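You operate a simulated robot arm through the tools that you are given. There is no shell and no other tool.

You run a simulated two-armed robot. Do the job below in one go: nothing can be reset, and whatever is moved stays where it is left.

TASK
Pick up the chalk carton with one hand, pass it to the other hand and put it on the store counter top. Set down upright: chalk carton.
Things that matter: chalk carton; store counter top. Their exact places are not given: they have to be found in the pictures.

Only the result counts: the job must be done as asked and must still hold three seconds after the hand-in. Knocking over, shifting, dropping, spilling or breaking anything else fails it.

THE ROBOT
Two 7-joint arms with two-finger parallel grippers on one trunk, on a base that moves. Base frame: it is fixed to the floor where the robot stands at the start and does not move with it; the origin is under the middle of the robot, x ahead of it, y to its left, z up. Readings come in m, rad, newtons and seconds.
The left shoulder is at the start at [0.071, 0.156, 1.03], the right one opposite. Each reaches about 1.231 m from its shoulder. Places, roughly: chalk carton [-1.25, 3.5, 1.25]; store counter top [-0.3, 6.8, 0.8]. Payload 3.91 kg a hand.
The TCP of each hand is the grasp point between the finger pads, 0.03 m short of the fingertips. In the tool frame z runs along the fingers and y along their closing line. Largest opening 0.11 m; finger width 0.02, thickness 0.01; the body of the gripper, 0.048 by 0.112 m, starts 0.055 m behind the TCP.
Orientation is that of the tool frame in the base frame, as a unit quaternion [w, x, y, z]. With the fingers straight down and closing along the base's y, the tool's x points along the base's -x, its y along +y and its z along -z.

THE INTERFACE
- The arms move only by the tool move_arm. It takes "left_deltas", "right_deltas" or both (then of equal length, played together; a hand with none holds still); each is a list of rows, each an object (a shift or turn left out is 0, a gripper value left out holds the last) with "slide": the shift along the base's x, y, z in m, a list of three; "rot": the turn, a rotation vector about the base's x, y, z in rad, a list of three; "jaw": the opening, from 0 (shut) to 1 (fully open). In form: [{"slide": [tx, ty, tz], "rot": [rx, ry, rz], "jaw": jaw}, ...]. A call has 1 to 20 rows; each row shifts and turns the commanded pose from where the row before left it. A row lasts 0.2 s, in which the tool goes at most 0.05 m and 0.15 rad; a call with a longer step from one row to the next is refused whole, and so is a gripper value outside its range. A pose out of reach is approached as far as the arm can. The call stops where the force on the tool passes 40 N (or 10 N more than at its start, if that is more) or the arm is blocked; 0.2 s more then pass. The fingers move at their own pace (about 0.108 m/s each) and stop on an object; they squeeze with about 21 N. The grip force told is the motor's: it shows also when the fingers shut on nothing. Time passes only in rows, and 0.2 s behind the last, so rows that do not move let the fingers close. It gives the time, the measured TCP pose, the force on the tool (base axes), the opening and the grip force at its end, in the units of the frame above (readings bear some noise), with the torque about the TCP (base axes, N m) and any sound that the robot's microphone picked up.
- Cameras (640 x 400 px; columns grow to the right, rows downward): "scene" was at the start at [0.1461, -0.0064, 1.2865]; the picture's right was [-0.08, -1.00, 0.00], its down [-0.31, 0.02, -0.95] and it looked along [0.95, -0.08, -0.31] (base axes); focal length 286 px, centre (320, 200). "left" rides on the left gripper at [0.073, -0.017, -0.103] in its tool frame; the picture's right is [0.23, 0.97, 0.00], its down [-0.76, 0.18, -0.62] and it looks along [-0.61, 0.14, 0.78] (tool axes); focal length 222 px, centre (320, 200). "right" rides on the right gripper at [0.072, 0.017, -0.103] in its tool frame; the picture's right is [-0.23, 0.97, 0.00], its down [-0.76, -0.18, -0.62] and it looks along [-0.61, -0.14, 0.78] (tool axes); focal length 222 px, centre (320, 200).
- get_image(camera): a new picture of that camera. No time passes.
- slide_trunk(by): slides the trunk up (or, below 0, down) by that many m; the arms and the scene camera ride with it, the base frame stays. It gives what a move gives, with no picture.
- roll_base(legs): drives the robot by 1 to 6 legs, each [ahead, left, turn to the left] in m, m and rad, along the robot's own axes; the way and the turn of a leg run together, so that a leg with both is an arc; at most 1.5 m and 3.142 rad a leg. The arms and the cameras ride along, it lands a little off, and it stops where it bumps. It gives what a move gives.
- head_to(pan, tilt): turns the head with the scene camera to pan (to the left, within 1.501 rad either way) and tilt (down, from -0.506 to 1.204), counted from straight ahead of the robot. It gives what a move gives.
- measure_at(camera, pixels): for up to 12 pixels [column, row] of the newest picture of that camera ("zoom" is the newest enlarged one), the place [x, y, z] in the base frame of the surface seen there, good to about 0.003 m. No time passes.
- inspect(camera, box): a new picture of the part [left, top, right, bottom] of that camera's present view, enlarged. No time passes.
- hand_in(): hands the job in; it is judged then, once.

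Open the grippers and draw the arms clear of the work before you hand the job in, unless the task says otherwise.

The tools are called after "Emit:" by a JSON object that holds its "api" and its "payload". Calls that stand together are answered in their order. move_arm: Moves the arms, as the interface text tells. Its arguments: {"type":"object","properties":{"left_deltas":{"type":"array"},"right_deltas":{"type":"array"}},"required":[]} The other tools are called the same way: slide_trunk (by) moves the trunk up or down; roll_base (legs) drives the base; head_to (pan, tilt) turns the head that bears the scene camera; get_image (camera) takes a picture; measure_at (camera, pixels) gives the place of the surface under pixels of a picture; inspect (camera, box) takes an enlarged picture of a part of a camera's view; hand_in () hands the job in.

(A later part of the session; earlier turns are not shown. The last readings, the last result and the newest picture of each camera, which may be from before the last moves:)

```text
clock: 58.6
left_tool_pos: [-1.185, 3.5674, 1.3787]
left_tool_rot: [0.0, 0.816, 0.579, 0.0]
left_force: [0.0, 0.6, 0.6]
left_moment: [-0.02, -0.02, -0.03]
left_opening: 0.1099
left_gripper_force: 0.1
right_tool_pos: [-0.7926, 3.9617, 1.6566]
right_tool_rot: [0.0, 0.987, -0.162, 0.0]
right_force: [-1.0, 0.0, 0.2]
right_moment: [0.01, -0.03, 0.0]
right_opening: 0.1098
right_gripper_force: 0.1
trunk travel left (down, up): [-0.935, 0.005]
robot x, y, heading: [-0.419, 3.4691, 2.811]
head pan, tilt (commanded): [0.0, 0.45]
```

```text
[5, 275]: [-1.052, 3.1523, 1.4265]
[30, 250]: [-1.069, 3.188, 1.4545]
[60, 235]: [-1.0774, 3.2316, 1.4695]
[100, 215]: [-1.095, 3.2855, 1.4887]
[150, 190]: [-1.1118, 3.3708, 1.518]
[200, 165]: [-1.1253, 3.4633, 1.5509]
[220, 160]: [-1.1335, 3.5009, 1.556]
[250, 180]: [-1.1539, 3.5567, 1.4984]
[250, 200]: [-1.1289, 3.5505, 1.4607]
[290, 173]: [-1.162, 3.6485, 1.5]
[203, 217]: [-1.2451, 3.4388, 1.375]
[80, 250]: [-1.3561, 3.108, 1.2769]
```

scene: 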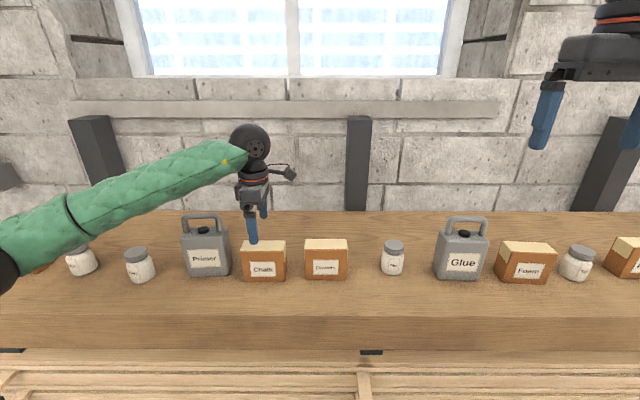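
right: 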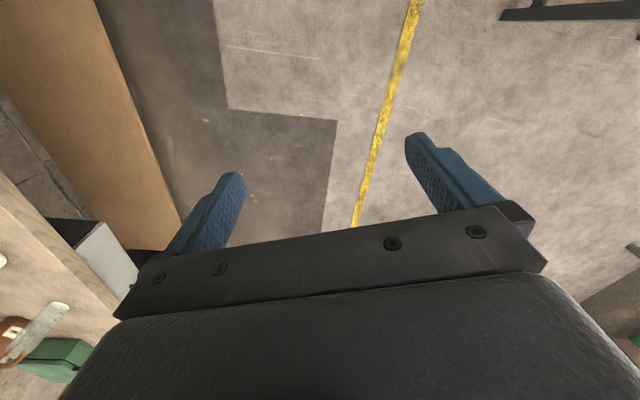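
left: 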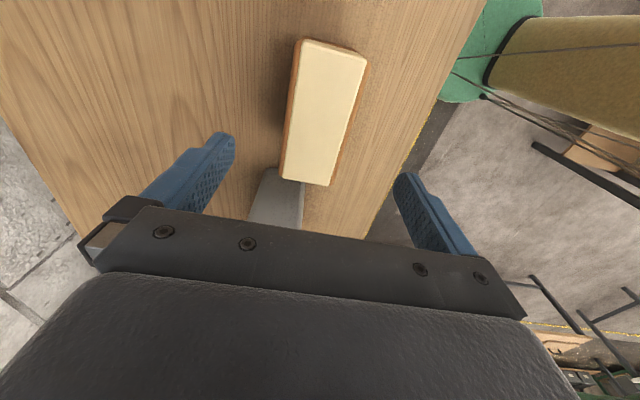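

The forearm passes about 5 cm in front of the primer handle and stays above it, so descent is safe. I lower the last 0.089 m to z≈1.290 in small steps.

Emit:
{"api": "move_arm", "payload": {"left_deltas": [{"slide": [0, 0, -0.03]}, {"slide": [0, 0, -0.03]}, {"slide": [0, 0, -0.015]}]}}

Emit:
{"api": "get_image", "payload": {"camera": "scene"}}

Emit:
{"api": "get_image", "payload": {"camera": "left"}}

```text
clock: 59.4
left_tool_pos: [-1.1861, 3.567, 1.3051]
left_tool_rot: [-0.001, 0.816, 0.579, 0.0]
left_force: [0.6, 0.5, 0.2]
left_moment: [0.01, 0.0, 0.0]
left_opening: 0.11
left_gripper_force: 0.1
right_tool_pos: [-0.7925, 3.9619, 1.6561]
right_tool_rot: [0.0, 0.987, -0.163, 0.001]
right_force: [-0.4, 0.0, -0.5]
right_moment: [-0.05, 0.03, -0.02]
right_opening: 0.11
right_gripper_force: 0.1
trunk travel left (down, up): [-0.935, 0.005]
robot x, y, heading: [-0.416, 3.4682, 2.82]
head pan, tilt (commanded): [0.0, 0.45]
```

```text
taken
```

scene: 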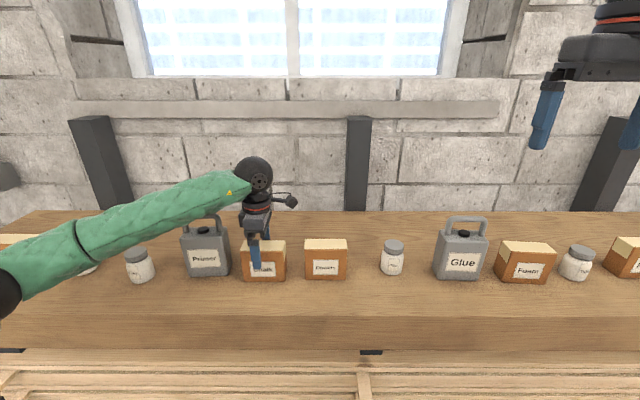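

```text
taken
```

left: 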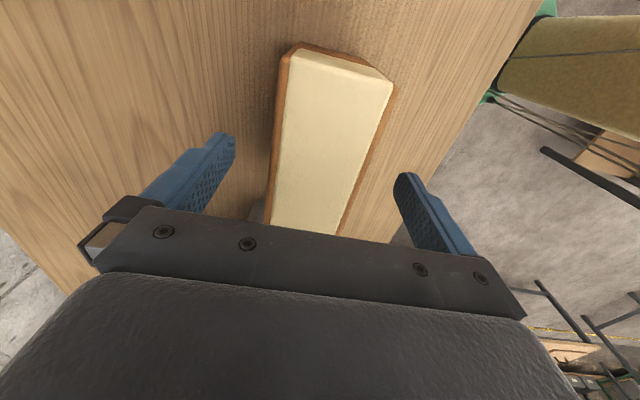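

Fingers straddle the carton front and back with clear margins. I lower 1.5 cm more and close the gripper, holding still for it to grip.

Emit:
{"api": "move_arm", "payload": {"left_deltas": [{"slide": [0.003, 0.0, -0.015]}, {"jaw": 0.6}, {"jaw": 0.4}, {"jaw": 0.2}, {"jaw": 0.0}, {"jaw": 0.0}, {"jaw": 0.0}]}}

Emit:
{"api": "get_image", "payload": {"camera": "scene"}}

Emit:
{"api": "get_image", "payload": {"camera": "left"}}

```text
clock: 61.0
left_tool_pos: [-1.1818, 3.5678, 1.292]
left_tool_rot: [0.0, 0.816, 0.578, 0.0]
left_force: [-0.4, -0.4, 0.5]
left_moment: [0.13, -0.13, -0.05]
left_opening: 0.0556
left_gripper_force: 21.0
right_tool_pos: [-0.7922, 3.963, 1.6565]
right_tool_rot: [0.0, 0.987, -0.162, 0.0]
right_force: [-0.1, 0.8, 0.6]
right_moment: [0.02, 0.0, -0.01]
right_opening: 0.11
right_gripper_force: 0.1
trunk travel left (down, up): [-0.935, 0.005]
robot x, y, heading: [-0.4179, 3.4697, 2.817]
head pan, tilt (commanded): [0.0, 0.45]
```

```text
taken
```

scene: 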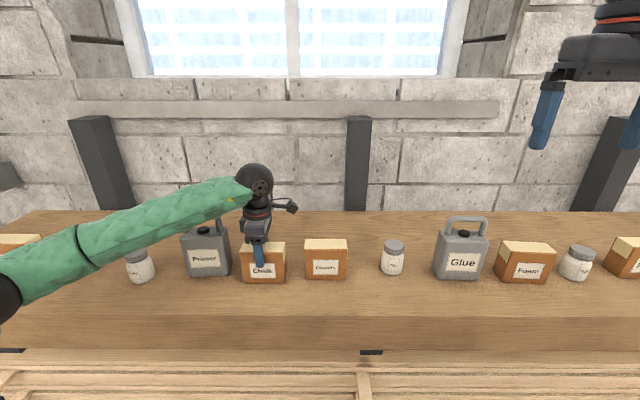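

```text
taken
```

left: 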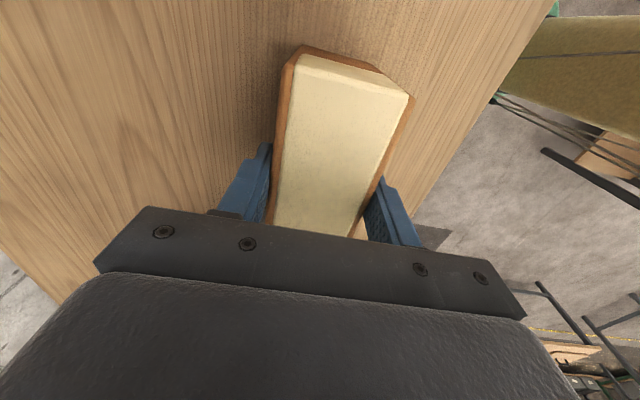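

The carton is gripped (opening 0.0556 m, 21 N). I lift straight up, slowly.

Emit:
{"api": "move_arm", "payload": {"left_deltas": [{"slide": [0, 0, 0.015]}, {"slide": [0, 0, 0.03]}, {"slide": [0, 0, 0.03]}, {"slide": [0, 0, 0.03]}, {"slide": [0, 0, 0.03]}, {"slide": [0, 0, 0.03]}, {"slide": [0, 0, 0.03]}]}}

Emit:
{"api": "get_image", "payload": {"camera": "scene"}}

```text
clock: 62.6
left_tool_pos: [-1.1795, 3.5663, 1.4875]
left_tool_rot: [0.0, 0.816, 0.578, 0.0]
left_force: [0.4, -0.4, -2.1]
left_moment: [0.0, -0.02, -0.02]
left_opening: 0.0559
left_gripper_force: 21.1
right_tool_pos: [-0.7917, 3.9628, 1.6557]
right_tool_rot: [0.0, 0.987, -0.162, 0.001]
right_force: [0.8, 0.4, -0.6]
right_moment: [0.0, 0.06, 0.0]
right_opening: 0.1101
right_gripper_force: 0.0
trunk travel left (down, up): [-0.935, 0.005]
robot x, y, heading: [-0.4148, 3.4668, 2.816]
head pan, tilt (commanded): [0.0, 0.45]
```

```text
taken
```

scene: 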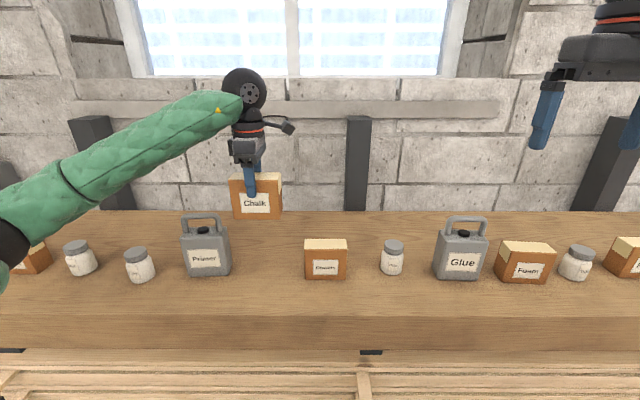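

The carton is in the hand (about 2 N), its bottom near z 1.395. I back the base straight away from the shelf by 0.4 m.

Emit:
{"api": "roll_base", "payload": {"legs": [[-0.4, 0, 0]]}}

Emit:
{"api": "get_image", "payload": {"camera": "scene"}}

```text
clock: 65.1
left_tool_pos: [-0.7996, 3.4383, 1.4871]
left_tool_rot: [0.001, 0.816, 0.578, 0.001]
left_force: [-0.3, -0.6, -1.7]
left_moment: [-0.04, 0.02, 0.01]
left_opening: 0.0558
left_gripper_force: 21.0
right_tool_pos: [-0.4091, 3.8334, 1.6555]
right_tool_rot: [0.001, 0.986, -0.164, 0.001]
right_force: [-0.4, 0.4, -1.1]
right_moment: [0.0, -0.03, 0.02]
right_opening: 0.1098
right_gripper_force: 0.2
trunk travel left (down, up): [-0.935, 0.005]
robot x, y, heading: [-0.032, 3.337, 2.812]
head pan, tilt (commanded): [0.0, 0.45]
```

```text
taken
```

scene: 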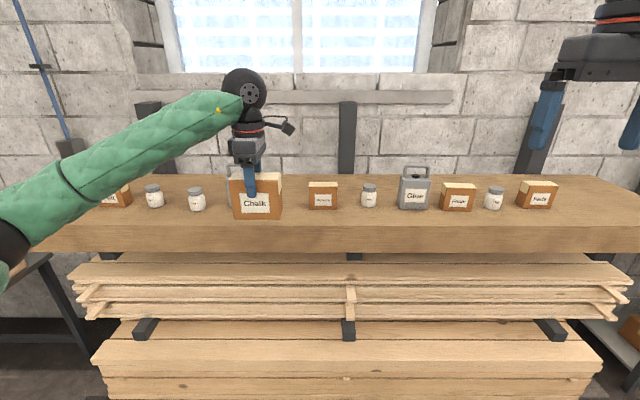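

The carton is clear of the shelf. For the hand-over I turn the left hand −45° (carton's end toward the right hand) and pitch the right hand from vertical toward pointing forward with its camera below.

Emit:
{"api": "move_arm", "payload": {"left_deltas": [{"slide": [-0.0012, 0.0054, 0], "rot": [0, 0, -0.1122]}, {"slide": [-0.0012, 0.0054, 0], "rot": [0, 0, -0.1122]}, {"slide": [-0.0012, 0.0054, 0], "rot": [0, 0, -0.1122]}, {"slide": [-0.0012, 0.0054, 0], "rot": [0, 0, -0.1122]}, {"slide": [-0.0012, 0.0054, 0], "rot": [0, 0, -0.1122]}, {"slide": [-0.0012, 0.0054, 0], "rot": [0, 0, -0.1122]}, {"slide": [-0.0012, 0.0054, 0], "rot": [0, 0, -0.1122]}], "right_deltas": [{"slide": [-0.0189, 0.0065, -0.02], "rot": [0.0444, 0.1297, 0]}, {"slide": [-0.0189, 0.0065, -0.02], "rot": [0.0444, 0.1297, 0]}, {"slide": [-0.0189, 0.0065, -0.02], "rot": [0.0444, 0.1297, 0]}, {"slide": [-0.0189, 0.0065, -0.02], "rot": [0.0444, 0.1297, 0]}, {"slide": [-0.0189, 0.0065, -0.02], "rot": [0.0444, 0.1297, 0]}, {"slide": [-0.0189, 0.0065, -0.02], "rot": [0.0444, 0.1297, 0]}, {"slide": [-0.0189, 0.0065, -0.02], "rot": [0.0444, 0.1297, 0]}]}}

Emit:
{"api": "get_image", "payload": {"camera": "scene"}}

```text
clock: 66.7
left_tool_pos: [-0.8062, 3.4775, 1.4867]
left_tool_rot: [-0.001, 0.975, 0.221, 0.0]
left_force: [0.5, 0.3, -2.3]
left_moment: [0.0, 0.01, 0.07]
left_opening: 0.056
left_gripper_force: 21.0
right_tool_pos: [-0.5399, 3.8777, 1.5156]
right_tool_rot: [-0.076, 0.875, -0.145, -0.456]
right_force: [-0.2, 0.6, -0.4]
right_moment: [-0.03, 0.0, 0.03]
right_opening: 0.1096
right_gripper_force: 0.1
trunk travel left (down, up): [-0.935, 0.005]
robot x, y, heading: [-0.0316, 3.3359, 2.811]
head pan, tilt (commanded): [0.0, 0.45]
```

```text
taken
```

scene: 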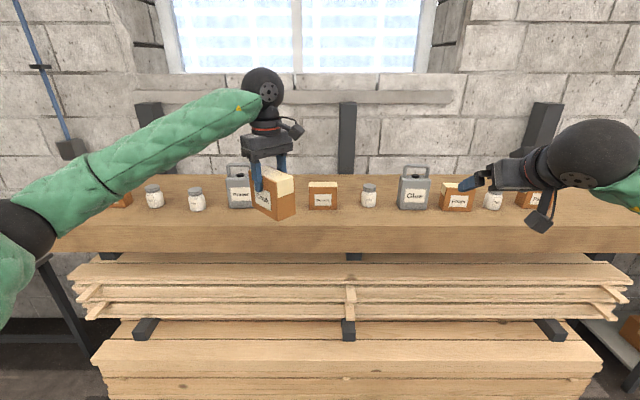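

The right hand now points forward and 35° down, camera below. I yaw it +45° and bring it to a pre-approach point 0.12 m behind the carton's near end.

Emit:
{"api": "move_arm", "payload": {"right_deltas": [{"slide": [-0.0178, -0.0426, 0], "rot": [0, 0, 0.097]}, {"slide": [-0.0178, -0.0426, 0], "rot": [0, 0, 0.097]}, {"slide": [-0.0178, -0.0426, 0], "rot": [0, 0, 0.097]}, {"slide": [-0.0178, -0.0426, 0], "rot": [0, 0, 0.097]}, {"slide": [-0.0178, -0.0426, 0], "rot": [0, 0, 0.097]}, {"slide": [-0.0178, -0.0426, 0], "rot": [0, 0, 0.097]}, {"slide": [-0.0178, -0.0426, 0], "rot": [0, 0, 0.097]}, {"slide": [-0.0178, -0.0426, 0], "rot": [0, 0, 0.097]}]}}

Emit:
{"api": "get_image", "payload": {"camera": "scene"}}

Emit:
{"api": "get_image", "payload": {"camera": "right"}}

```text
clock: 68.5
left_tool_pos: [-0.8068, 3.4766, 1.4859]
left_tool_rot: [-0.001, 0.975, 0.22, 0.001]
left_force: [-0.9, 0.0, -3.6]
left_moment: [0.03, 0.01, -0.02]
left_opening: 0.0555
left_gripper_force: 20.6
right_tool_pos: [-0.6833, 3.5357, 1.5161]
right_tool_rot: [0.1, 0.866, 0.195, -0.449]
right_force: [-0.1, 0.4, 0.2]
right_moment: [0.01, 0.01, 0.02]
right_opening: 0.11
right_gripper_force: 0.1
trunk travel left (down, up): [-0.935, 0.005]
robot x, y, heading: [-0.0345, 3.3363, 2.809]
head pan, tilt (commanded): [0.0, 0.45]
```

```text
taken
```

scene: 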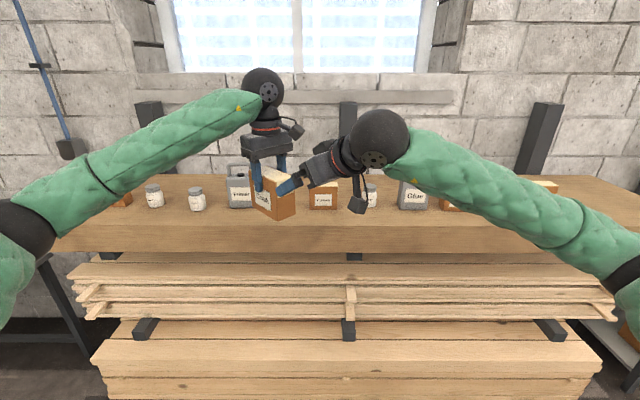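

```text
taken
```

right: 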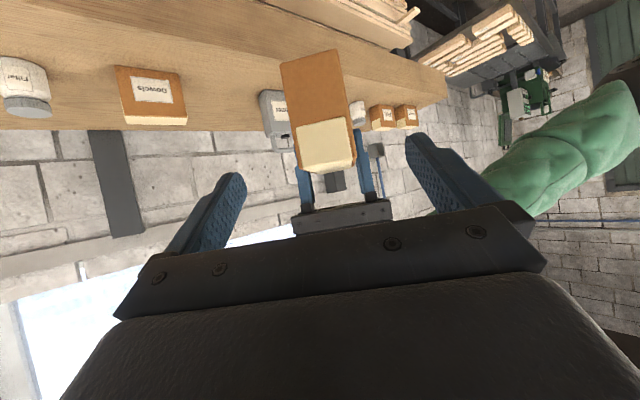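

The right hand is lined up: the carton's near end appears centred between its fingers (283–355 between 205 and 450). I measure the carton's near end in this view and the scene view to confirm.

Emit:
{"api": "measure_at", "payload": {"camera": "right", "pixels": [[290, 70], [340, 60], [302, 130], [350, 120], [320, 90], [326, 140], [310, 165], [350, 155]]}}

Emit:
{"api": "inspect", "payload": {"camera": "scene", "box": [230, 110, 390, 230]}}

Emit:
{"api": "measure_at", "payload": {"camera": "zoom", "pixels": [[185, 290], [105, 380], [240, 370], [185, 420], [170, 240], [255, 300], [270, 320], [240, 400]]}}

```text
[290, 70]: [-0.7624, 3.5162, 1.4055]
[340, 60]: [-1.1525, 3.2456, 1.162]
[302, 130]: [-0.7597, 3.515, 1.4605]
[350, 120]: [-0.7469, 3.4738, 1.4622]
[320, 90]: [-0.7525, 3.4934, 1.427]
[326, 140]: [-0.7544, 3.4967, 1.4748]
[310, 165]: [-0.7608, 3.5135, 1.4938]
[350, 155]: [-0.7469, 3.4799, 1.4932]
```

```text
3.33 times, centred on (310, 170) of scene
```

zoom: 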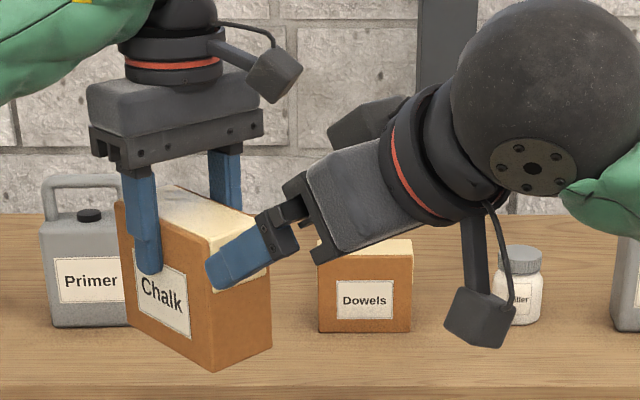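

```text
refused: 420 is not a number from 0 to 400
```

By kinematics the right hand is on the carton's centre line within ~2 mm. I approach in small steps, three quarters of the way, then look again.

Emit:
{"api": "move_arm", "payload": {"right_deltas": [{"slide": [-0.0219, -0.011, -0.0181], "jaw": 1}, {"slide": [-0.0219, -0.011, -0.0181]}, {"slide": [-0.0219, -0.011, -0.0181]}]}}

Emit:
{"api": "inspect", "payload": {"camera": "scene", "box": [230, 110, 390, 230]}}

Emit:
{"api": "get_image", "payload": {"camera": "right"}}

Emit:
{"api": "get_image", "payload": {"camera": "left"}}

```text
clock: 69.3
left_tool_pos: [-0.8065, 3.4768, 1.4866]
left_tool_rot: [0.0, 0.975, 0.221, 0.0]
left_force: [-0.5, 1.2, -2.2]
left_moment: [0.0, -0.01, 0.01]
left_opening: 0.0559
left_gripper_force: 20.6
right_tool_pos: [-0.749, 3.5026, 1.4614]
right_tool_rot: [0.103, 0.865, 0.196, -0.451]
right_force: [0.0, 0.1, -1.2]
right_moment: [-0.05, -0.01, 0.01]
right_opening: 0.1103
right_gripper_force: 0.1
trunk travel left (down, up): [-0.935, 0.005]
robot x, y, heading: [-0.0339, 3.335, 2.814]
head pan, tilt (commanded): [0.0, 0.45]
```

```text
3.33 times, centred on (310, 170) of scene
```

zoom: 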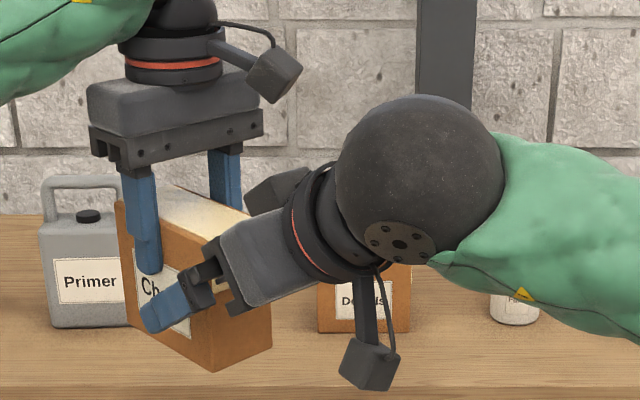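

```text
taken
```

right: 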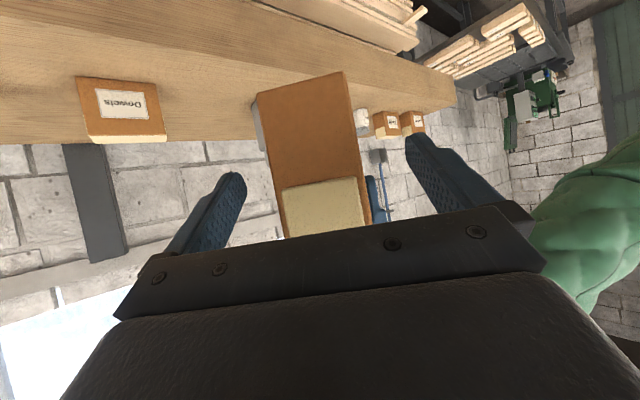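

```text
taken
```

left: 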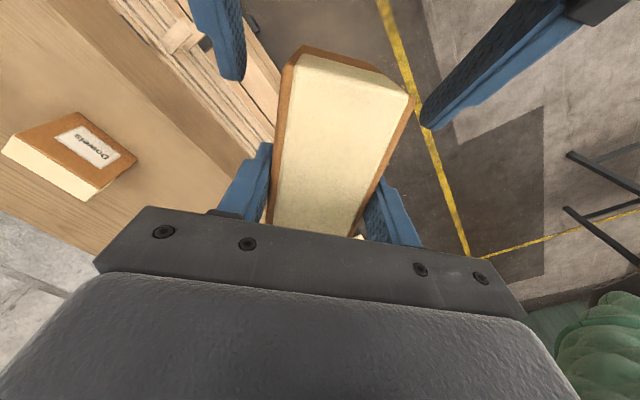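

Both views show the right fingers straddling the carton's lower end centrally (carton edges at 273/359, predicted 271/363). I go the last 3 cm and look before closing.

Emit:
{"api": "move_arm", "payload": {"right_deltas": [{"slide": [-0.0109, -0.0052, -0.0084]}, {"slide": [-0.0108, -0.0051, -0.0084]}]}}

Emit:
{"api": "inspect", "payload": {"camera": "scene", "box": [230, 110, 390, 230]}}

Emit:
{"api": "get_image", "payload": {"camera": "left"}}

Emit:
{"api": "get_image", "payload": {"camera": "right"}}

```text
clock: 69.9
left_tool_pos: [-0.8074, 3.4767, 1.4872]
left_tool_rot: [0.0, 0.975, 0.222, 0.0]
left_force: [-0.2, 0.3, -2.6]
left_moment: [0.05, 0.01, -0.05]
left_opening: 0.0559
left_gripper_force: 21.4
right_tool_pos: [-0.769, 3.4941, 1.444]
right_tool_rot: [0.103, 0.866, 0.197, -0.449]
right_force: [0.0, 0.0, 0.5]
right_moment: [0.03, 0.03, 0.0]
right_opening: 0.1102
right_gripper_force: 0.0
trunk travel left (down, up): [-0.935, 0.005]
robot x, y, heading: [-0.0301, 3.3362, 2.817]
head pan, tilt (commanded): [0.0, 0.45]
```

```text
3.33 times, centred on (310, 170) of scene
```

zoom: 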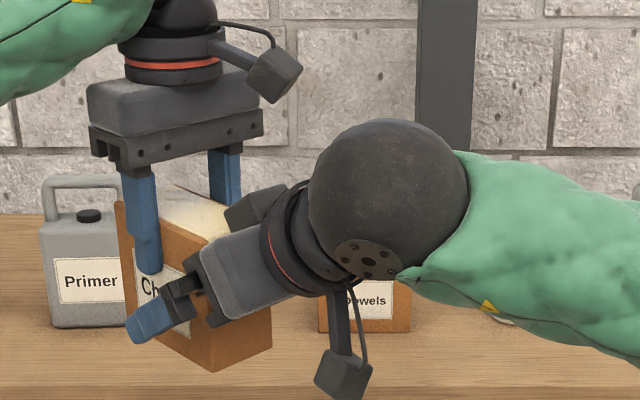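

```text
taken
```

left: 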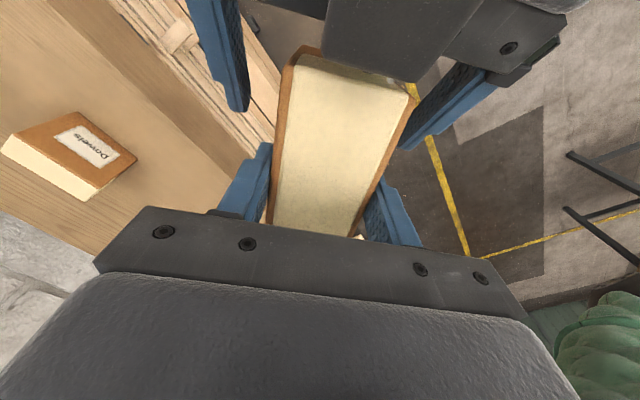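

```text
taken
```

right: 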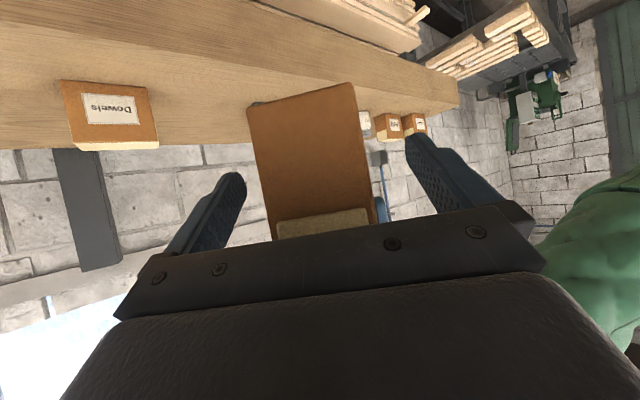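

No contact so far and the palm has a small gap to the carton's corner. I close the right gripper while the left keeps holding.

Emit:
{"api": "move_arm", "payload": {"right_deltas": [{"jaw": 0.7}, {"jaw": 0.55}, {"jaw": 0.45}, {"jaw": 0.3}, {"jaw": 0.0}, {"jaw": 0.0}, {"jaw": 0.0}]}}

Emit:
{"api": "inspect", "payload": {"camera": "scene", "box": [230, 110, 390, 230]}}

Emit:
{"api": "get_image", "payload": {"camera": "left"}}

```text
clock: 71.5
left_tool_pos: [-0.8053, 3.4765, 1.4867]
left_tool_rot: [0.0, 0.975, 0.221, 0.0]
left_force: [6.3, -6.2, -1.1]
left_moment: [-0.2, -0.21, -0.2]
left_opening: 0.0558
left_gripper_force: 21.5
right_tool_pos: [-0.7697, 3.4944, 1.444]
right_tool_rot: [0.102, 0.865, 0.196, -0.45]
right_force: [-6.5, 7.7, -0.5]
right_moment: [-0.09, -0.11, -0.21]
right_opening: 0.0558
right_gripper_force: 20.7
trunk travel left (down, up): [-0.935, 0.005]
robot x, y, heading: [-0.0325, 3.3363, 2.812]
head pan, tilt (commanded): [0.0, 0.45]
```

```text
3.33 times, centred on (310, 170) of scene
```

zoom: 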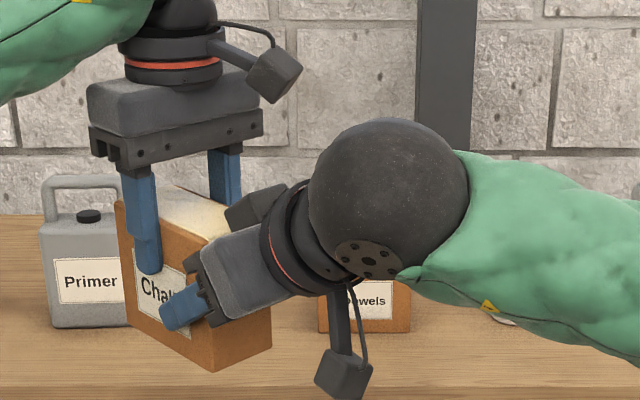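

```text
taken
```

left: 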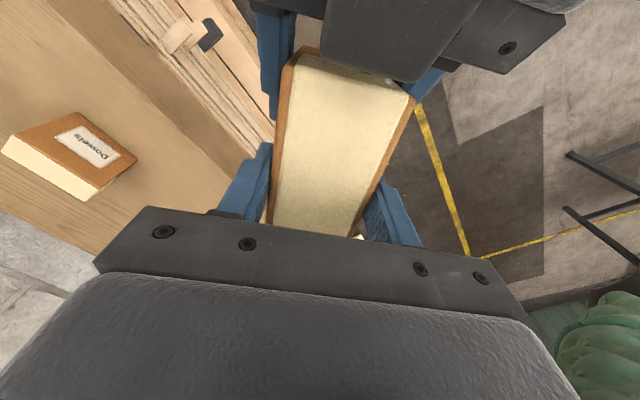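

Both hands now hold the carton (both openings 0.0558 m, 21 N). I open the left gripper gradually while the right holds.

Emit:
{"api": "move_arm", "payload": {"left_deltas": [{"jaw": 0.6}, {"jaw": 0.75}, {"jaw": 1.0}, {"jaw": 1.0}, {"jaw": 1.0}]}}

Emit:
{"api": "inspect", "payload": {"camera": "scene", "box": [230, 110, 390, 230]}}

Emit:
{"api": "get_image", "payload": {"camera": "left"}}

```text
clock: 72.7
left_tool_pos: [-0.8055, 3.4753, 1.4864]
left_tool_rot: [0.0, 0.975, 0.221, 0.0]
left_force: [-0.2, 0.1, 0.1]
left_moment: [-0.02, 0.02, -0.04]
left_opening: 0.1099
left_gripper_force: 0.1
right_tool_pos: [-0.7688, 3.4931, 1.4447]
right_tool_rot: [0.102, 0.866, 0.196, -0.45]
right_force: [0.6, 0.3, -0.8]
right_moment: [0.03, -0.1, 0.0]
right_opening: 0.0559
right_gripper_force: 21.0
trunk travel left (down, up): [-0.935, 0.005]
robot x, y, heading: [-0.029, 3.3397, 2.815]
head pan, tilt (commanded): [0.0, 0.45]
```

```text
3.33 times, centred on (310, 170) of scene
```

zoom: 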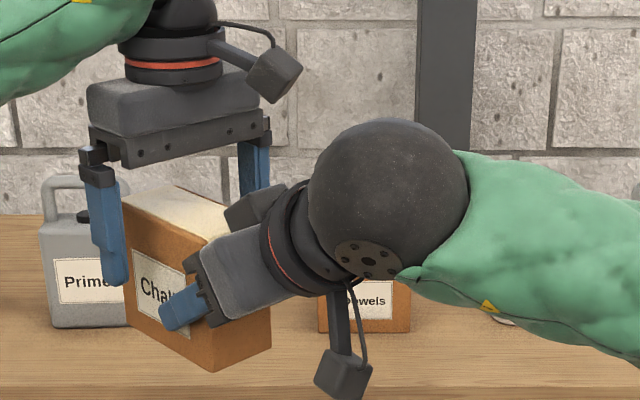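

```text
taken
```

left: 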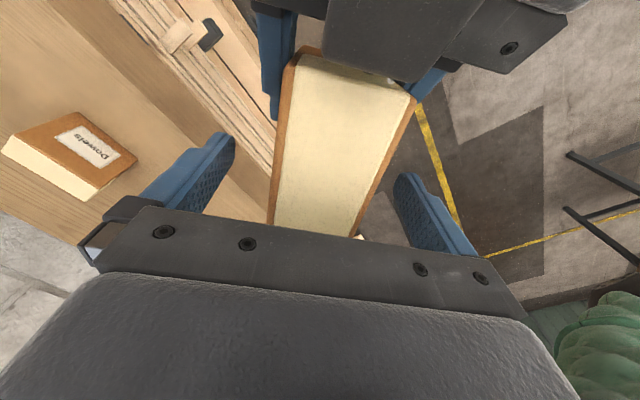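

The right hand alone holds the carton steadily (force about −0.8 N z, 21 N grip). I raise the left hand straight up and then move it away to the left.

Emit:
{"api": "move_arm", "payload": {"left_deltas": [{"slide": [0, 0, 0.03]}, {"slide": [0, 0, 0.04]}, {"slide": [0, 0, 0.045]}, {"slide": [0, 0, 0.045]}, {"slide": [-0.012, -0.035, 0.02]}, {"slide": [-0.012, -0.035, 0.02]}, {"slide": [-0.012, -0.035, 0]}, {"slide": [-0.012, -0.035, 0]}]}}

Emit:
{"api": "get_image", "payload": {"camera": "scene"}}

```text
clock: 74.5
left_tool_pos: [-0.8547, 3.3338, 1.6877]
left_tool_rot: [-0.001, 0.975, 0.22, 0.001]
left_force: [0.1, -0.8, -0.1]
left_moment: [0.01, -0.01, 0.01]
left_opening: 0.1098
left_gripper_force: 0.1
right_tool_pos: [-0.7696, 3.4915, 1.4439]
right_tool_rot: [0.101, 0.866, 0.196, -0.45]
right_force: [0.3, -0.6, -0.3]
right_moment: [0.06, -0.09, -0.01]
right_opening: 0.0558
right_gripper_force: 20.9
trunk travel left (down, up): [-0.935, 0.005]
robot x, y, heading: [-0.0326, 3.3397, 2.81]
head pan, tilt (commanded): [0.0, 0.45]
```

```text
taken
```

scene: 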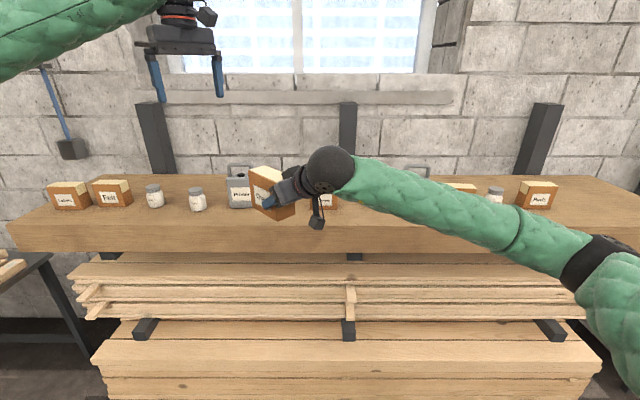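

The hand-over is done. Now I look to the right along the aisle to check that the drive to the counter is clear.

Emit:
{"api": "head_to", "payload": {"pan": -1.45, "tilt": 0.45}}

Emit:
{"api": "get_image", "payload": {"camera": "scene"}}

Emit:
{"api": "measure_at", "payload": {"camera": "scene", "pixels": [[400, 350], [500, 350], [450, 250], [520, 330], [560, 380], [480, 280], [400, 200], [320, 250], [450, 200], [600, 390], [540, 250], [380, 150]]}}

```text
clock: 76.0
left_tool_pos: [-0.8534, 3.3381, 1.6881]
left_tool_rot: [0.001, 0.975, 0.222, -0.001]
left_force: [1.1, 0.0, -0.1]
left_moment: [-0.03, -0.02, 0.01]
left_opening: 0.1098
left_gripper_force: 0.0
right_tool_pos: [-0.7697, 3.4931, 1.4432]
right_tool_rot: [0.102, 0.865, 0.196, -0.45]
right_force: [0.1, 0.2, -0.2]
right_moment: [0.09, -0.1, 0.01]
right_opening: 0.0558
right_gripper_force: 20.9
trunk travel left (down, up): [-0.935, 0.005]
robot x, y, heading: [-0.035, 3.3391, 2.814]
head pan, tilt (commanded): [-1.45, 0.45]
```

```text
taken
```

scene: 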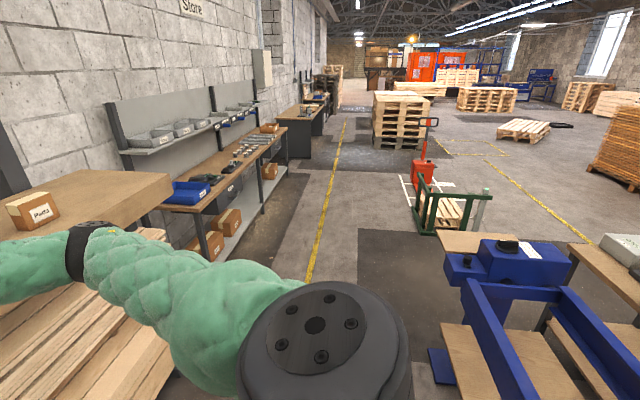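

```text
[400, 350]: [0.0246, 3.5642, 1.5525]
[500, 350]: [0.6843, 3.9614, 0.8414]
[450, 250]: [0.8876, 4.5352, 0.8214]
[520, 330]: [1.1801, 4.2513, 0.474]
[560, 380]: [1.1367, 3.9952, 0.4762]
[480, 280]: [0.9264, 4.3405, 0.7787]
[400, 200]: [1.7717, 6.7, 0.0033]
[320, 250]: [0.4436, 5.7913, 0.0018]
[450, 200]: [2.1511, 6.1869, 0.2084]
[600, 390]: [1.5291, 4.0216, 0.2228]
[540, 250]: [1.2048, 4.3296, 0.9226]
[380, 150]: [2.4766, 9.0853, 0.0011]
```

The aisle is open; the counter lies left of the yellow line with a free front strip. I zoom in on the counter and measure its edge, its items and the blue machine's foot.

Emit:
{"api": "measure_at", "payload": {"camera": "scene", "pixels": [[440, 365], [432, 352], [455, 380], [465, 255], [165, 207], [285, 130], [230, 170], [200, 180], [150, 140], [235, 245], [205, 255], [290, 128]]}}

Emit:
{"api": "inspect", "payload": {"camera": "scene", "box": [120, 80, 320, 240]}}

```text
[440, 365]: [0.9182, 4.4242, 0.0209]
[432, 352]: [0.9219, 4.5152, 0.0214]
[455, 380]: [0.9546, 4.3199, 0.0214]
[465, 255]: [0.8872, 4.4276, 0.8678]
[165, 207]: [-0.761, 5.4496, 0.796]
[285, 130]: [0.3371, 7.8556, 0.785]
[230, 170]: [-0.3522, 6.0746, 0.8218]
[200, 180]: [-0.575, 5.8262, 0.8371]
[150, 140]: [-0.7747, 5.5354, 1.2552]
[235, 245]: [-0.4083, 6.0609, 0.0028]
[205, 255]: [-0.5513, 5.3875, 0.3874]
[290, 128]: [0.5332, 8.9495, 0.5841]
```

```text
2.50 times, centred on (220, 160) of scene
```

zoom: 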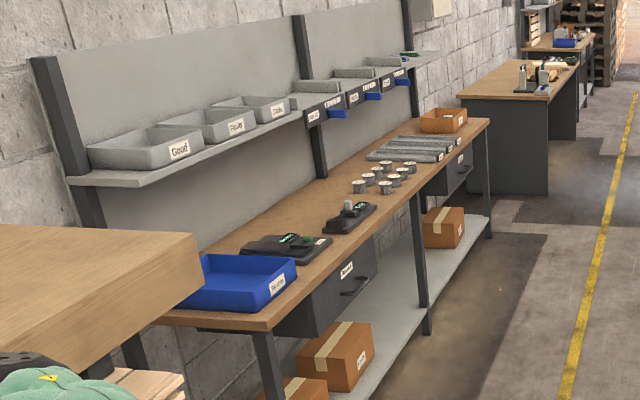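

The counter's front strip can be measured in this zoom; I take points along the front edge and the gaps between the items.

Emit:
{"api": "measure_at", "payload": {"camera": "zoom", "pixels": [[265, 320], [300, 285], [340, 250], [380, 215], [420, 178], [485, 122], [330, 190], [300, 215], [370, 215], [340, 225], [385, 190], [270, 130]]}}

Emit:
{"api": "inspect", "payload": {"camera": "scene", "box": [190, 120, 290, 200]}}

```text
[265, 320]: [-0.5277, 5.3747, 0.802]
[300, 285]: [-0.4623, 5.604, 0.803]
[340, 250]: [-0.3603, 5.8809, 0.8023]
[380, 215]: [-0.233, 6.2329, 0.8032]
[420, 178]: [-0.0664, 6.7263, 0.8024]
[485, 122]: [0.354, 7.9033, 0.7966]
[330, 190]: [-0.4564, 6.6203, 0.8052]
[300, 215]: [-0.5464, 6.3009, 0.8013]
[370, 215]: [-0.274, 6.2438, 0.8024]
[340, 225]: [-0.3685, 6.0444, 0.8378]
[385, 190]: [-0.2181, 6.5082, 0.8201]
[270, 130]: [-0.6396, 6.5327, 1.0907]
```

```text
5.00 times, centred on (240, 160) of scene
```

zoom: 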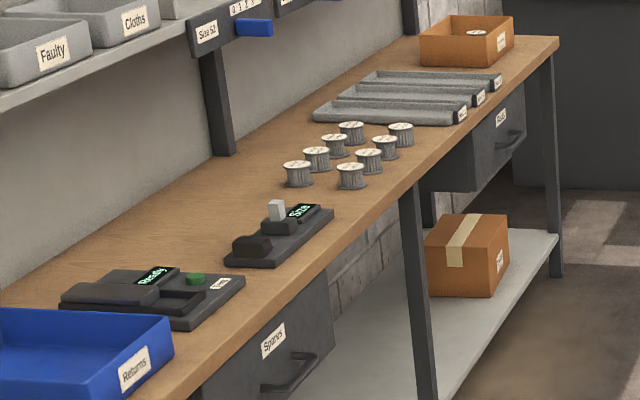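

The front strip between the "Size" gauge (335,210) and the spools (285–365,180) looks free. I measure that gap and the deeper free area in this newest zoom.

Emit:
{"api": "measure_at", "payload": {"camera": "zoom", "pixels": [[332, 215], [305, 232], [318, 205], [352, 188], [298, 185], [345, 215], [375, 205], [250, 190], [180, 220], [270, 200], [230, 150], [190, 50]]}}

Emit:
{"api": "measure_at", "payload": {"camera": "scene", "pixels": [[222, 182], [208, 190], [180, 160], [195, 165], [150, 150], [190, 133], [222, 120], [120, 165]]}}

```text
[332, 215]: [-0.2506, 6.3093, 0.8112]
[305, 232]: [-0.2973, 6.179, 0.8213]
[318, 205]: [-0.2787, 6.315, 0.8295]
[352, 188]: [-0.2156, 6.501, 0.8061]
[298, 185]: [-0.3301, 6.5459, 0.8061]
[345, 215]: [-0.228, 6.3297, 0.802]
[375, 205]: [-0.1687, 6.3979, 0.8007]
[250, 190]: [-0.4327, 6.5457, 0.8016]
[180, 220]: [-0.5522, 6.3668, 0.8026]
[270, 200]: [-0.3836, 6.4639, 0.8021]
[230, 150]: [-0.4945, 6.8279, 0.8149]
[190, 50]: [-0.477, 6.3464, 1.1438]
```

```text
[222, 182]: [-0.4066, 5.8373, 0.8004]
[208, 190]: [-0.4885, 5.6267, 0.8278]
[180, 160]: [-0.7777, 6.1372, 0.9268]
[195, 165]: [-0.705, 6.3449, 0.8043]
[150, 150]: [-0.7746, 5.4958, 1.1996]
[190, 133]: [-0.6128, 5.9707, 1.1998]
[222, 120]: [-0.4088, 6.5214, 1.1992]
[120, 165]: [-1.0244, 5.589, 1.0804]
```

The gap between gauge (ends v≈5.87) and spools (start ≈6.04) is about 17 cm wide and free, counter top z=0.802; I will put the carton there, end-on, gripped from the aisle side. First I swing the right hand back to point straight ahead and draw the left hand back.

Emit:
{"api": "move_arm", "payload": {"right_deltas": [{"slide": [0.0118, 0.0345, 0], "rot": [0, 0, -0.0965]}, {"slide": [0.0118, 0.0345, 0], "rot": [0, 0, -0.0965]}, {"slide": [0.0118, 0.0345, 0], "rot": [0, 0, -0.0965]}, {"slide": [0.0118, 0.0345, 0], "rot": [0, 0, -0.0965]}, {"slide": [0.0118, 0.0345, 0], "rot": [0, 0, -0.0965]}, {"slide": [0.0118, 0.0345, 0], "rot": [0, 0, -0.0965]}, {"slide": [0.0118, 0.0345, 0], "rot": [0, 0, -0.0965]}, {"slide": [0.0118, 0.0345, 0], "rot": [0, 0, -0.0965]}], "left_deltas": [{"slide": [0.0355, -0.0121, 0]}, {"slide": [0.0355, -0.0121, 0]}, {"slide": [0.0355, -0.0121, 0]}, {"slide": [0.0355, -0.0121, 0]}, {"slide": [0.0355, -0.0121, 0]}, {"slide": [0.0355, -0.0121, 0]}, {"slide": [0.0355, -0.0121, 0]}, {"slide": [0.0355, -0.0121, 0]}]}}

Emit:
{"api": "head_to", "payload": {"pan": -0.3, "tilt": 0.5}}

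Emit:
{"api": "get_image", "payload": {"camera": "scene"}}

```text
clock: 77.8
left_tool_pos: [-0.5666, 3.2388, 1.6873]
left_tool_rot: [0.0, 0.975, 0.221, -0.001]
left_force: [0.9, 0.1, 0.0]
left_moment: [0.0, 0.07, 0.03]
left_opening: 0.11
left_gripper_force: 0.2
right_tool_pos: [-0.6749, 3.7721, 1.4481]
right_tool_rot: [-0.075, 0.875, -0.144, -0.456]
right_force: [0.6, 0.3, -2.4]
right_moment: [-0.02, -0.05, 0.02]
right_opening: 0.0562
right_gripper_force: 21.0
trunk travel left (down, up): [-0.935, 0.005]
robot x, y, heading: [-0.0325, 3.3381, 2.811]
head pan, tilt (commanded): [-1.45, 0.45]
```

```text
clock: 79.2
left_tool_pos: [-0.5719, 3.2396, 1.6863]
left_tool_rot: [0.0, 0.975, 0.22, 0.0]
left_force: [0.1, -0.6, 0.4]
left_moment: [0.0, 0.01, -0.01]
left_opening: 0.1098
left_gripper_force: 0.0
right_tool_pos: [-0.6771, 3.7717, 1.4455]
right_tool_rot: [-0.074, 0.876, -0.143, -0.455]
right_force: [0.2, 0.5, -3.3]
right_moment: [-0.02, -0.12, -0.03]
right_opening: 0.0559
right_gripper_force: 20.9
trunk travel left (down, up): [-0.935, 0.005]
robot x, y, heading: [-0.0341, 3.3344, 2.809]
head pan, tilt (commanded): [-0.3, 0.499]
```

```text
taken
```

scene: 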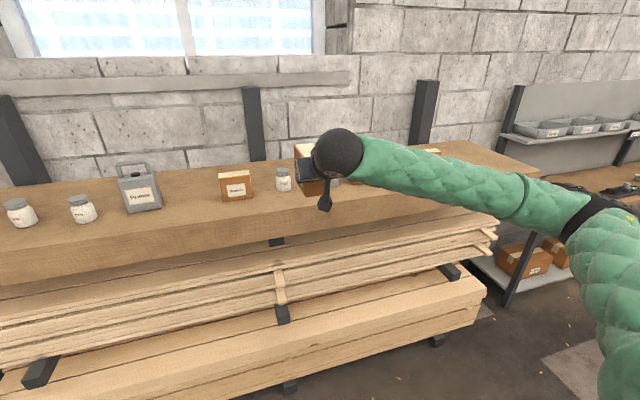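

The right hand points straight ahead with the carton clear of the shelf (about 0.19 m). I slide right along the aisle in two legs.

Emit:
{"api": "roll_base", "payload": {"legs": [[0.04, -1.3, 0]]}}

Emit:
{"api": "get_image", "payload": {"camera": "scene"}}

```text
clock: 85.8
left_tool_pos: [-0.1882, 4.4873, 1.6858]
left_tool_rot: [0.0, 0.974, 0.226, 0.001]
left_force: [1.1, -0.1, -0.5]
left_moment: [0.0, 0.04, 0.0]
left_opening: 0.1099
left_gripper_force: 0.1
right_tool_pos: [-0.3012, 5.0208, 1.4451]
right_tool_rot: [-0.073, 0.876, -0.14, -0.455]
right_force: [0.0, -0.7, -2.2]
right_moment: [-0.01, -0.07, 0.04]
right_opening: 0.0557
right_gripper_force: 21.1
trunk travel left (down, up): [-0.935, 0.005]
robot x, y, heading: [0.3482, 4.5954, 2.817]
head pan, tilt (commanded): [-0.3, 0.499]
```

```text
taken
```

scene: 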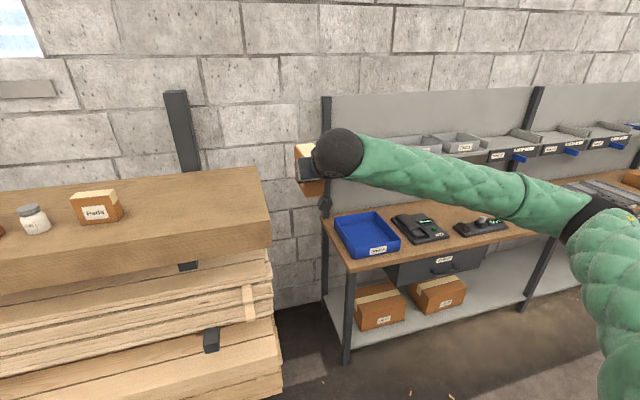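

Good progress; robot at [0.35,4.60]. I slide the second leg of 1.3 m to the right.

Emit:
{"api": "roll_base", "payload": {"legs": [[0, -1.3, -0.01]]}}

Emit:
{"api": "head_to", "payload": {"pan": 0.0, "tilt": 0.7}}

Emit:
{"api": "get_image", "payload": {"camera": "scene"}}

```text
clock: 92.2
left_tool_pos: [0.2162, 5.7049, 1.6861]
left_tool_rot: [0.0, 0.975, 0.223, 0.0]
left_force: [-0.3, 0.0, 0.4]
left_moment: [0.05, 0.04, 0.01]
left_opening: 0.1103
left_gripper_force: 0.0
right_tool_pos: [0.1074, 6.2365, 1.4465]
right_tool_rot: [-0.074, 0.876, -0.142, -0.455]
right_force: [0.5, -0.2, -2.4]
right_moment: [-0.02, -0.11, 0.01]
right_opening: 0.0557
right_gripper_force: 21.2
trunk travel left (down, up): [-0.935, 0.005]
robot x, y, heading: [0.7546, 5.8063, 2.811]
head pan, tilt (commanded): [-0.3, 0.499]
```

```text
clock: 93.0
left_tool_pos: [0.2175, 5.7047, 1.6861]
left_tool_rot: [0.001, 0.975, 0.223, -0.001]
left_force: [-1.3, 0.8, 0.6]
left_moment: [0.03, 0.0, 0.02]
left_opening: 0.11
left_gripper_force: 0.1
right_tool_pos: [0.1081, 6.2371, 1.4454]
right_tool_rot: [-0.074, 0.876, -0.142, -0.456]
right_force: [0.2, -0.3, -2.5]
right_moment: [-0.05, -0.14, 0.0]
right_opening: 0.0559
right_gripper_force: 21.5
trunk travel left (down, up): [-0.935, 0.005]
robot x, y, heading: [0.7535, 5.8024, 2.812]
head pan, tilt (commanded): [0.0, 0.7]
```

```text
taken
```

scene: 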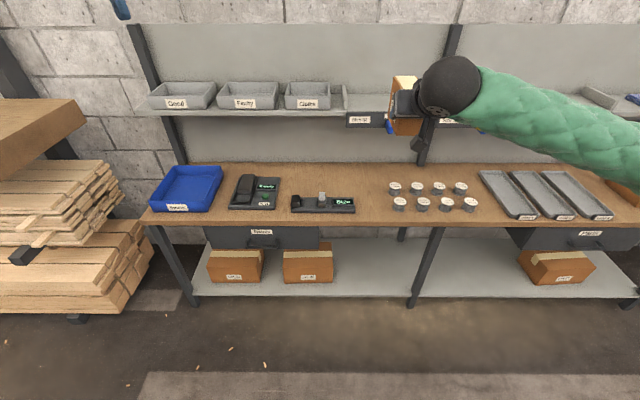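

The counter is in full view: gauge at (290–355,205), spools at (388–480,195), free gap around (371,195). I measure the gap's borders and the shelf above.

Emit:
{"api": "measure_at", "payload": {"camera": "scene", "pixels": [[353, 206], [394, 205], [390, 188], [371, 221], [371, 195], [371, 170], [322, 190], [322, 178], [400, 120], [362, 118], [345, 195], [284, 195]]}}

Emit:
{"api": "inspect", "payload": {"camera": "scene", "box": [280, 150, 440, 250]}}

```text
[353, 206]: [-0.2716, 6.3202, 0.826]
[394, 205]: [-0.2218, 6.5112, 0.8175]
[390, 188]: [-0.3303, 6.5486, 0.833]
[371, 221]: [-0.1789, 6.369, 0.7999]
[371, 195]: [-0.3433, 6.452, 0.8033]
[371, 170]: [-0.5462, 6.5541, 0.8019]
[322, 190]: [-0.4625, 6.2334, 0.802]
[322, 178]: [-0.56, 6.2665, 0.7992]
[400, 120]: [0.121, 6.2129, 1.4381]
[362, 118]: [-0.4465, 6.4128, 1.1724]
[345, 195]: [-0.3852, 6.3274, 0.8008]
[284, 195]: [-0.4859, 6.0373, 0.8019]
```

```text
4.00 times, centred on (360, 200) of scene
```

zoom: 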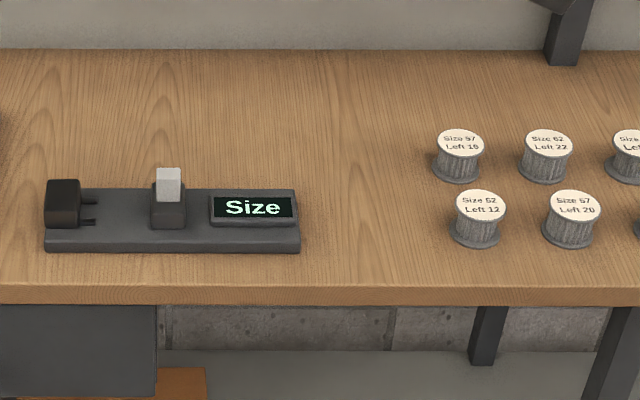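

The gap runs from about v=5.88 to 6.05 with its middle near [-0.31, 6.436]. I check how the carton sits in the right hand, then lower the trunk 0.37 m while still in the aisle.

Emit:
{"api": "inspect", "payload": {"camera": "scene", "box": [360, 50, 480, 160]}}

Emit:
{"api": "slide_trunk", "payload": {"by": -0.37}}

Emit:
{"api": "head_to", "payload": {"pan": -0.1, "tilt": 0.6}}

Emit:
{"api": "get_image", "payload": {"camera": "scene"}}

Emit:
{"api": "get_image", "payload": {"camera": "left"}}

```text
3.64 times, centred on (420, 105) of scene
```

zoom: 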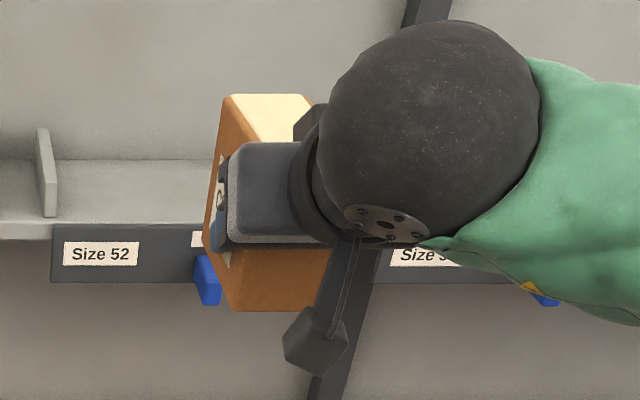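

```text
clock: 96.6
left_tool_pos: [0.218, 5.7036, 1.3149]
left_tool_rot: [0.0, 0.975, 0.224, 0.0]
left_force: [0.1, 1.1, 0.4]
left_moment: [-0.02, -0.01, -0.03]
left_opening: 0.11
left_gripper_force: 0.0
right_tool_pos: [0.1083, 6.2372, 1.0752]
right_tool_rot: [-0.075, 0.876, -0.142, -0.455]
right_force: [-0.4, -0.5, -2.6]
right_moment: [-0.04, -0.11, 0.01]
right_opening: 0.0556
right_gripper_force: 20.8
trunk travel left (down, up): [-0.565, 0.375]
robot x, y, heading: [0.756, 5.806, 2.815]
head pan, tilt (commanded): [0.0, 0.7]
```

```text
clock: 97.3
left_tool_pos: [0.2185, 5.705, 1.3157]
left_tool_rot: [0.0, 0.975, 0.222, 0.0]
left_force: [0.2, 0.1, 0.6]
left_moment: [0.0, 0.02, -0.02]
left_opening: 0.1101
left_gripper_force: 0.0
right_tool_pos: [0.109, 6.2387, 1.0763]
right_tool_rot: [-0.074, 0.876, -0.142, -0.455]
right_force: [0.6, -1.1, -1.0]
right_moment: [-0.06, -0.1, -0.03]
right_opening: 0.0559
right_gripper_force: 20.9
trunk travel left (down, up): [-0.565, 0.375]
robot x, y, heading: [0.759, 5.8058, 2.816]
head pan, tilt (commanded): [-0.099, 0.6]
```

```text
taken
```

scene: 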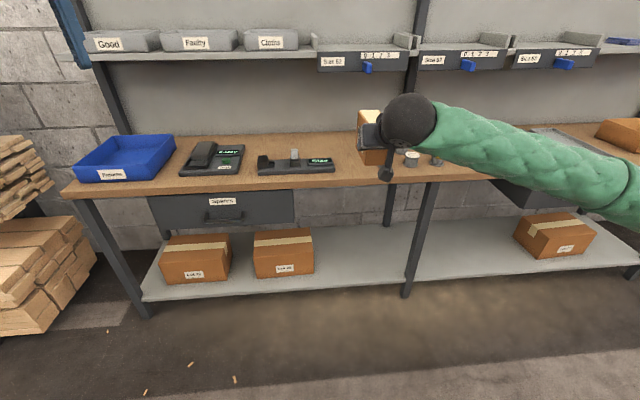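

```text
taken
```

left: 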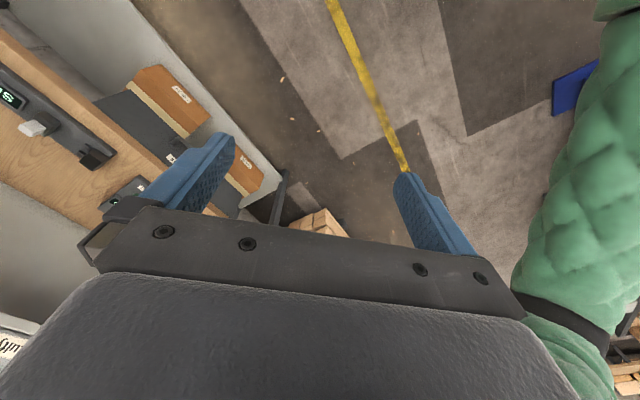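

The carton (bottom ≈1.026) is above the counter items and below nothing in its path. I roll ahead 0.42 m and slightly right so the carton comes over the gap.

Emit:
{"api": "roll_base", "payload": {"legs": [[0.42, -0.044, -0.01]]}}

Emit:
{"api": "get_image", "payload": {"camera": "scene"}}

Emit:
{"api": "get_image", "payload": {"camera": "right"}}

```text
clock: 99.9
left_tool_pos: [-0.1675, 5.8884, 1.3162]
left_tool_rot: [0.0, 0.976, 0.218, 0.001]
left_force: [0.2, 0.5, -0.6]
left_moment: [0.01, -0.04, 0.02]
left_opening: 0.11
left_gripper_force: 0.0
right_tool_pos: [-0.2707, 6.4212, 1.0752]
right_tool_rot: [-0.076, 0.875, -0.147, -0.455]
right_force: [0.6, 0.5, -2.0]
right_moment: [0.01, -0.09, 0.01]
right_opening: 0.056
right_gripper_force: 21.2
trunk travel left (down, up): [-0.565, 0.375]
robot x, y, heading: [0.3723, 5.9806, 2.807]
head pan, tilt (commanded): [-0.099, 0.6]
```

```text
taken
```

scene: 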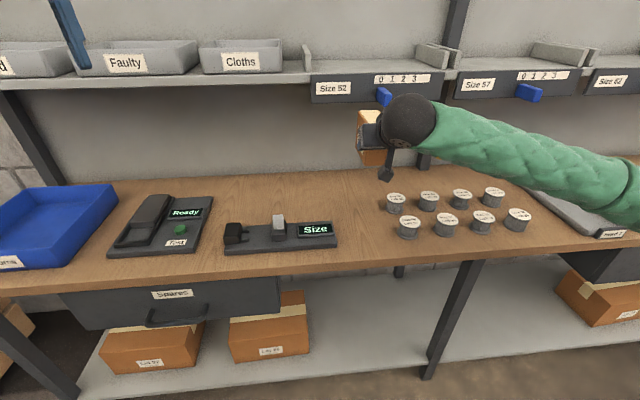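

```text
taken
```

right: 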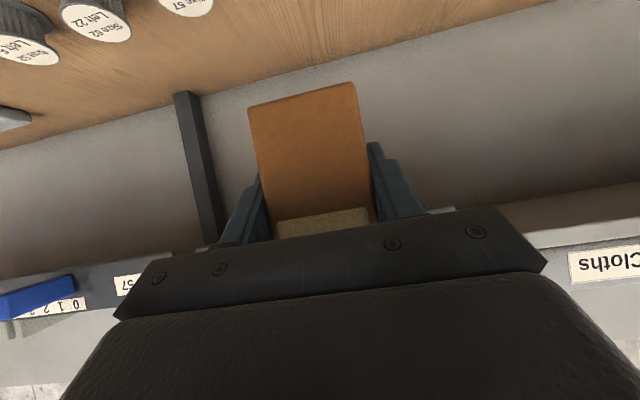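

The carton is over the gap. I re-measure the gap borders from this closer view: gauge right end (336,235), spools' left edges (388,205) and (399,228).

Emit:
{"api": "inspect", "payload": {"camera": "scene", "box": [290, 150, 450, 270]}}

Emit:
{"api": "measure_at", "payload": {"camera": "scene", "pixels": [[334, 238], [332, 224], [402, 232], [390, 206], [365, 245], [365, 220], [360, 195], [330, 200], [373, 130], [385, 172], [360, 262], [345, 235]]}}

```text
3.33 times, centred on (370, 210) of scene
```

zoom: 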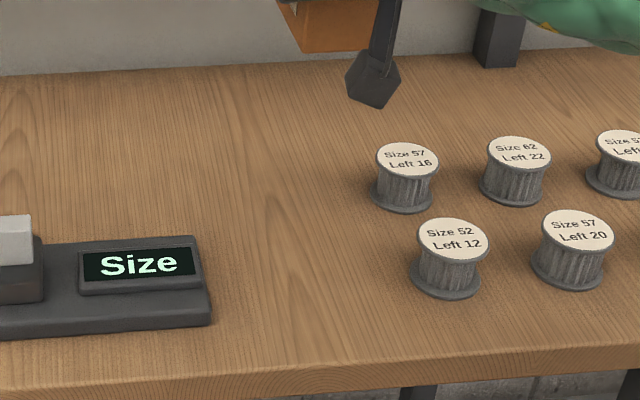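

```text
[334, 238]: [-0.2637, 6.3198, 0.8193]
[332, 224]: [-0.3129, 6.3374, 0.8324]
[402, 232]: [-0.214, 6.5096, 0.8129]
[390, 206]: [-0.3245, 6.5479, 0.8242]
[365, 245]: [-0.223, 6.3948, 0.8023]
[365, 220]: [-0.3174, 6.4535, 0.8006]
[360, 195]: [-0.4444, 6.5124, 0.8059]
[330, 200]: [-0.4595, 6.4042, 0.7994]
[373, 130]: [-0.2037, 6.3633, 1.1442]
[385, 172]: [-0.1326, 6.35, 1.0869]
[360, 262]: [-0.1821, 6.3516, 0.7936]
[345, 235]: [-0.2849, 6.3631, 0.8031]
```

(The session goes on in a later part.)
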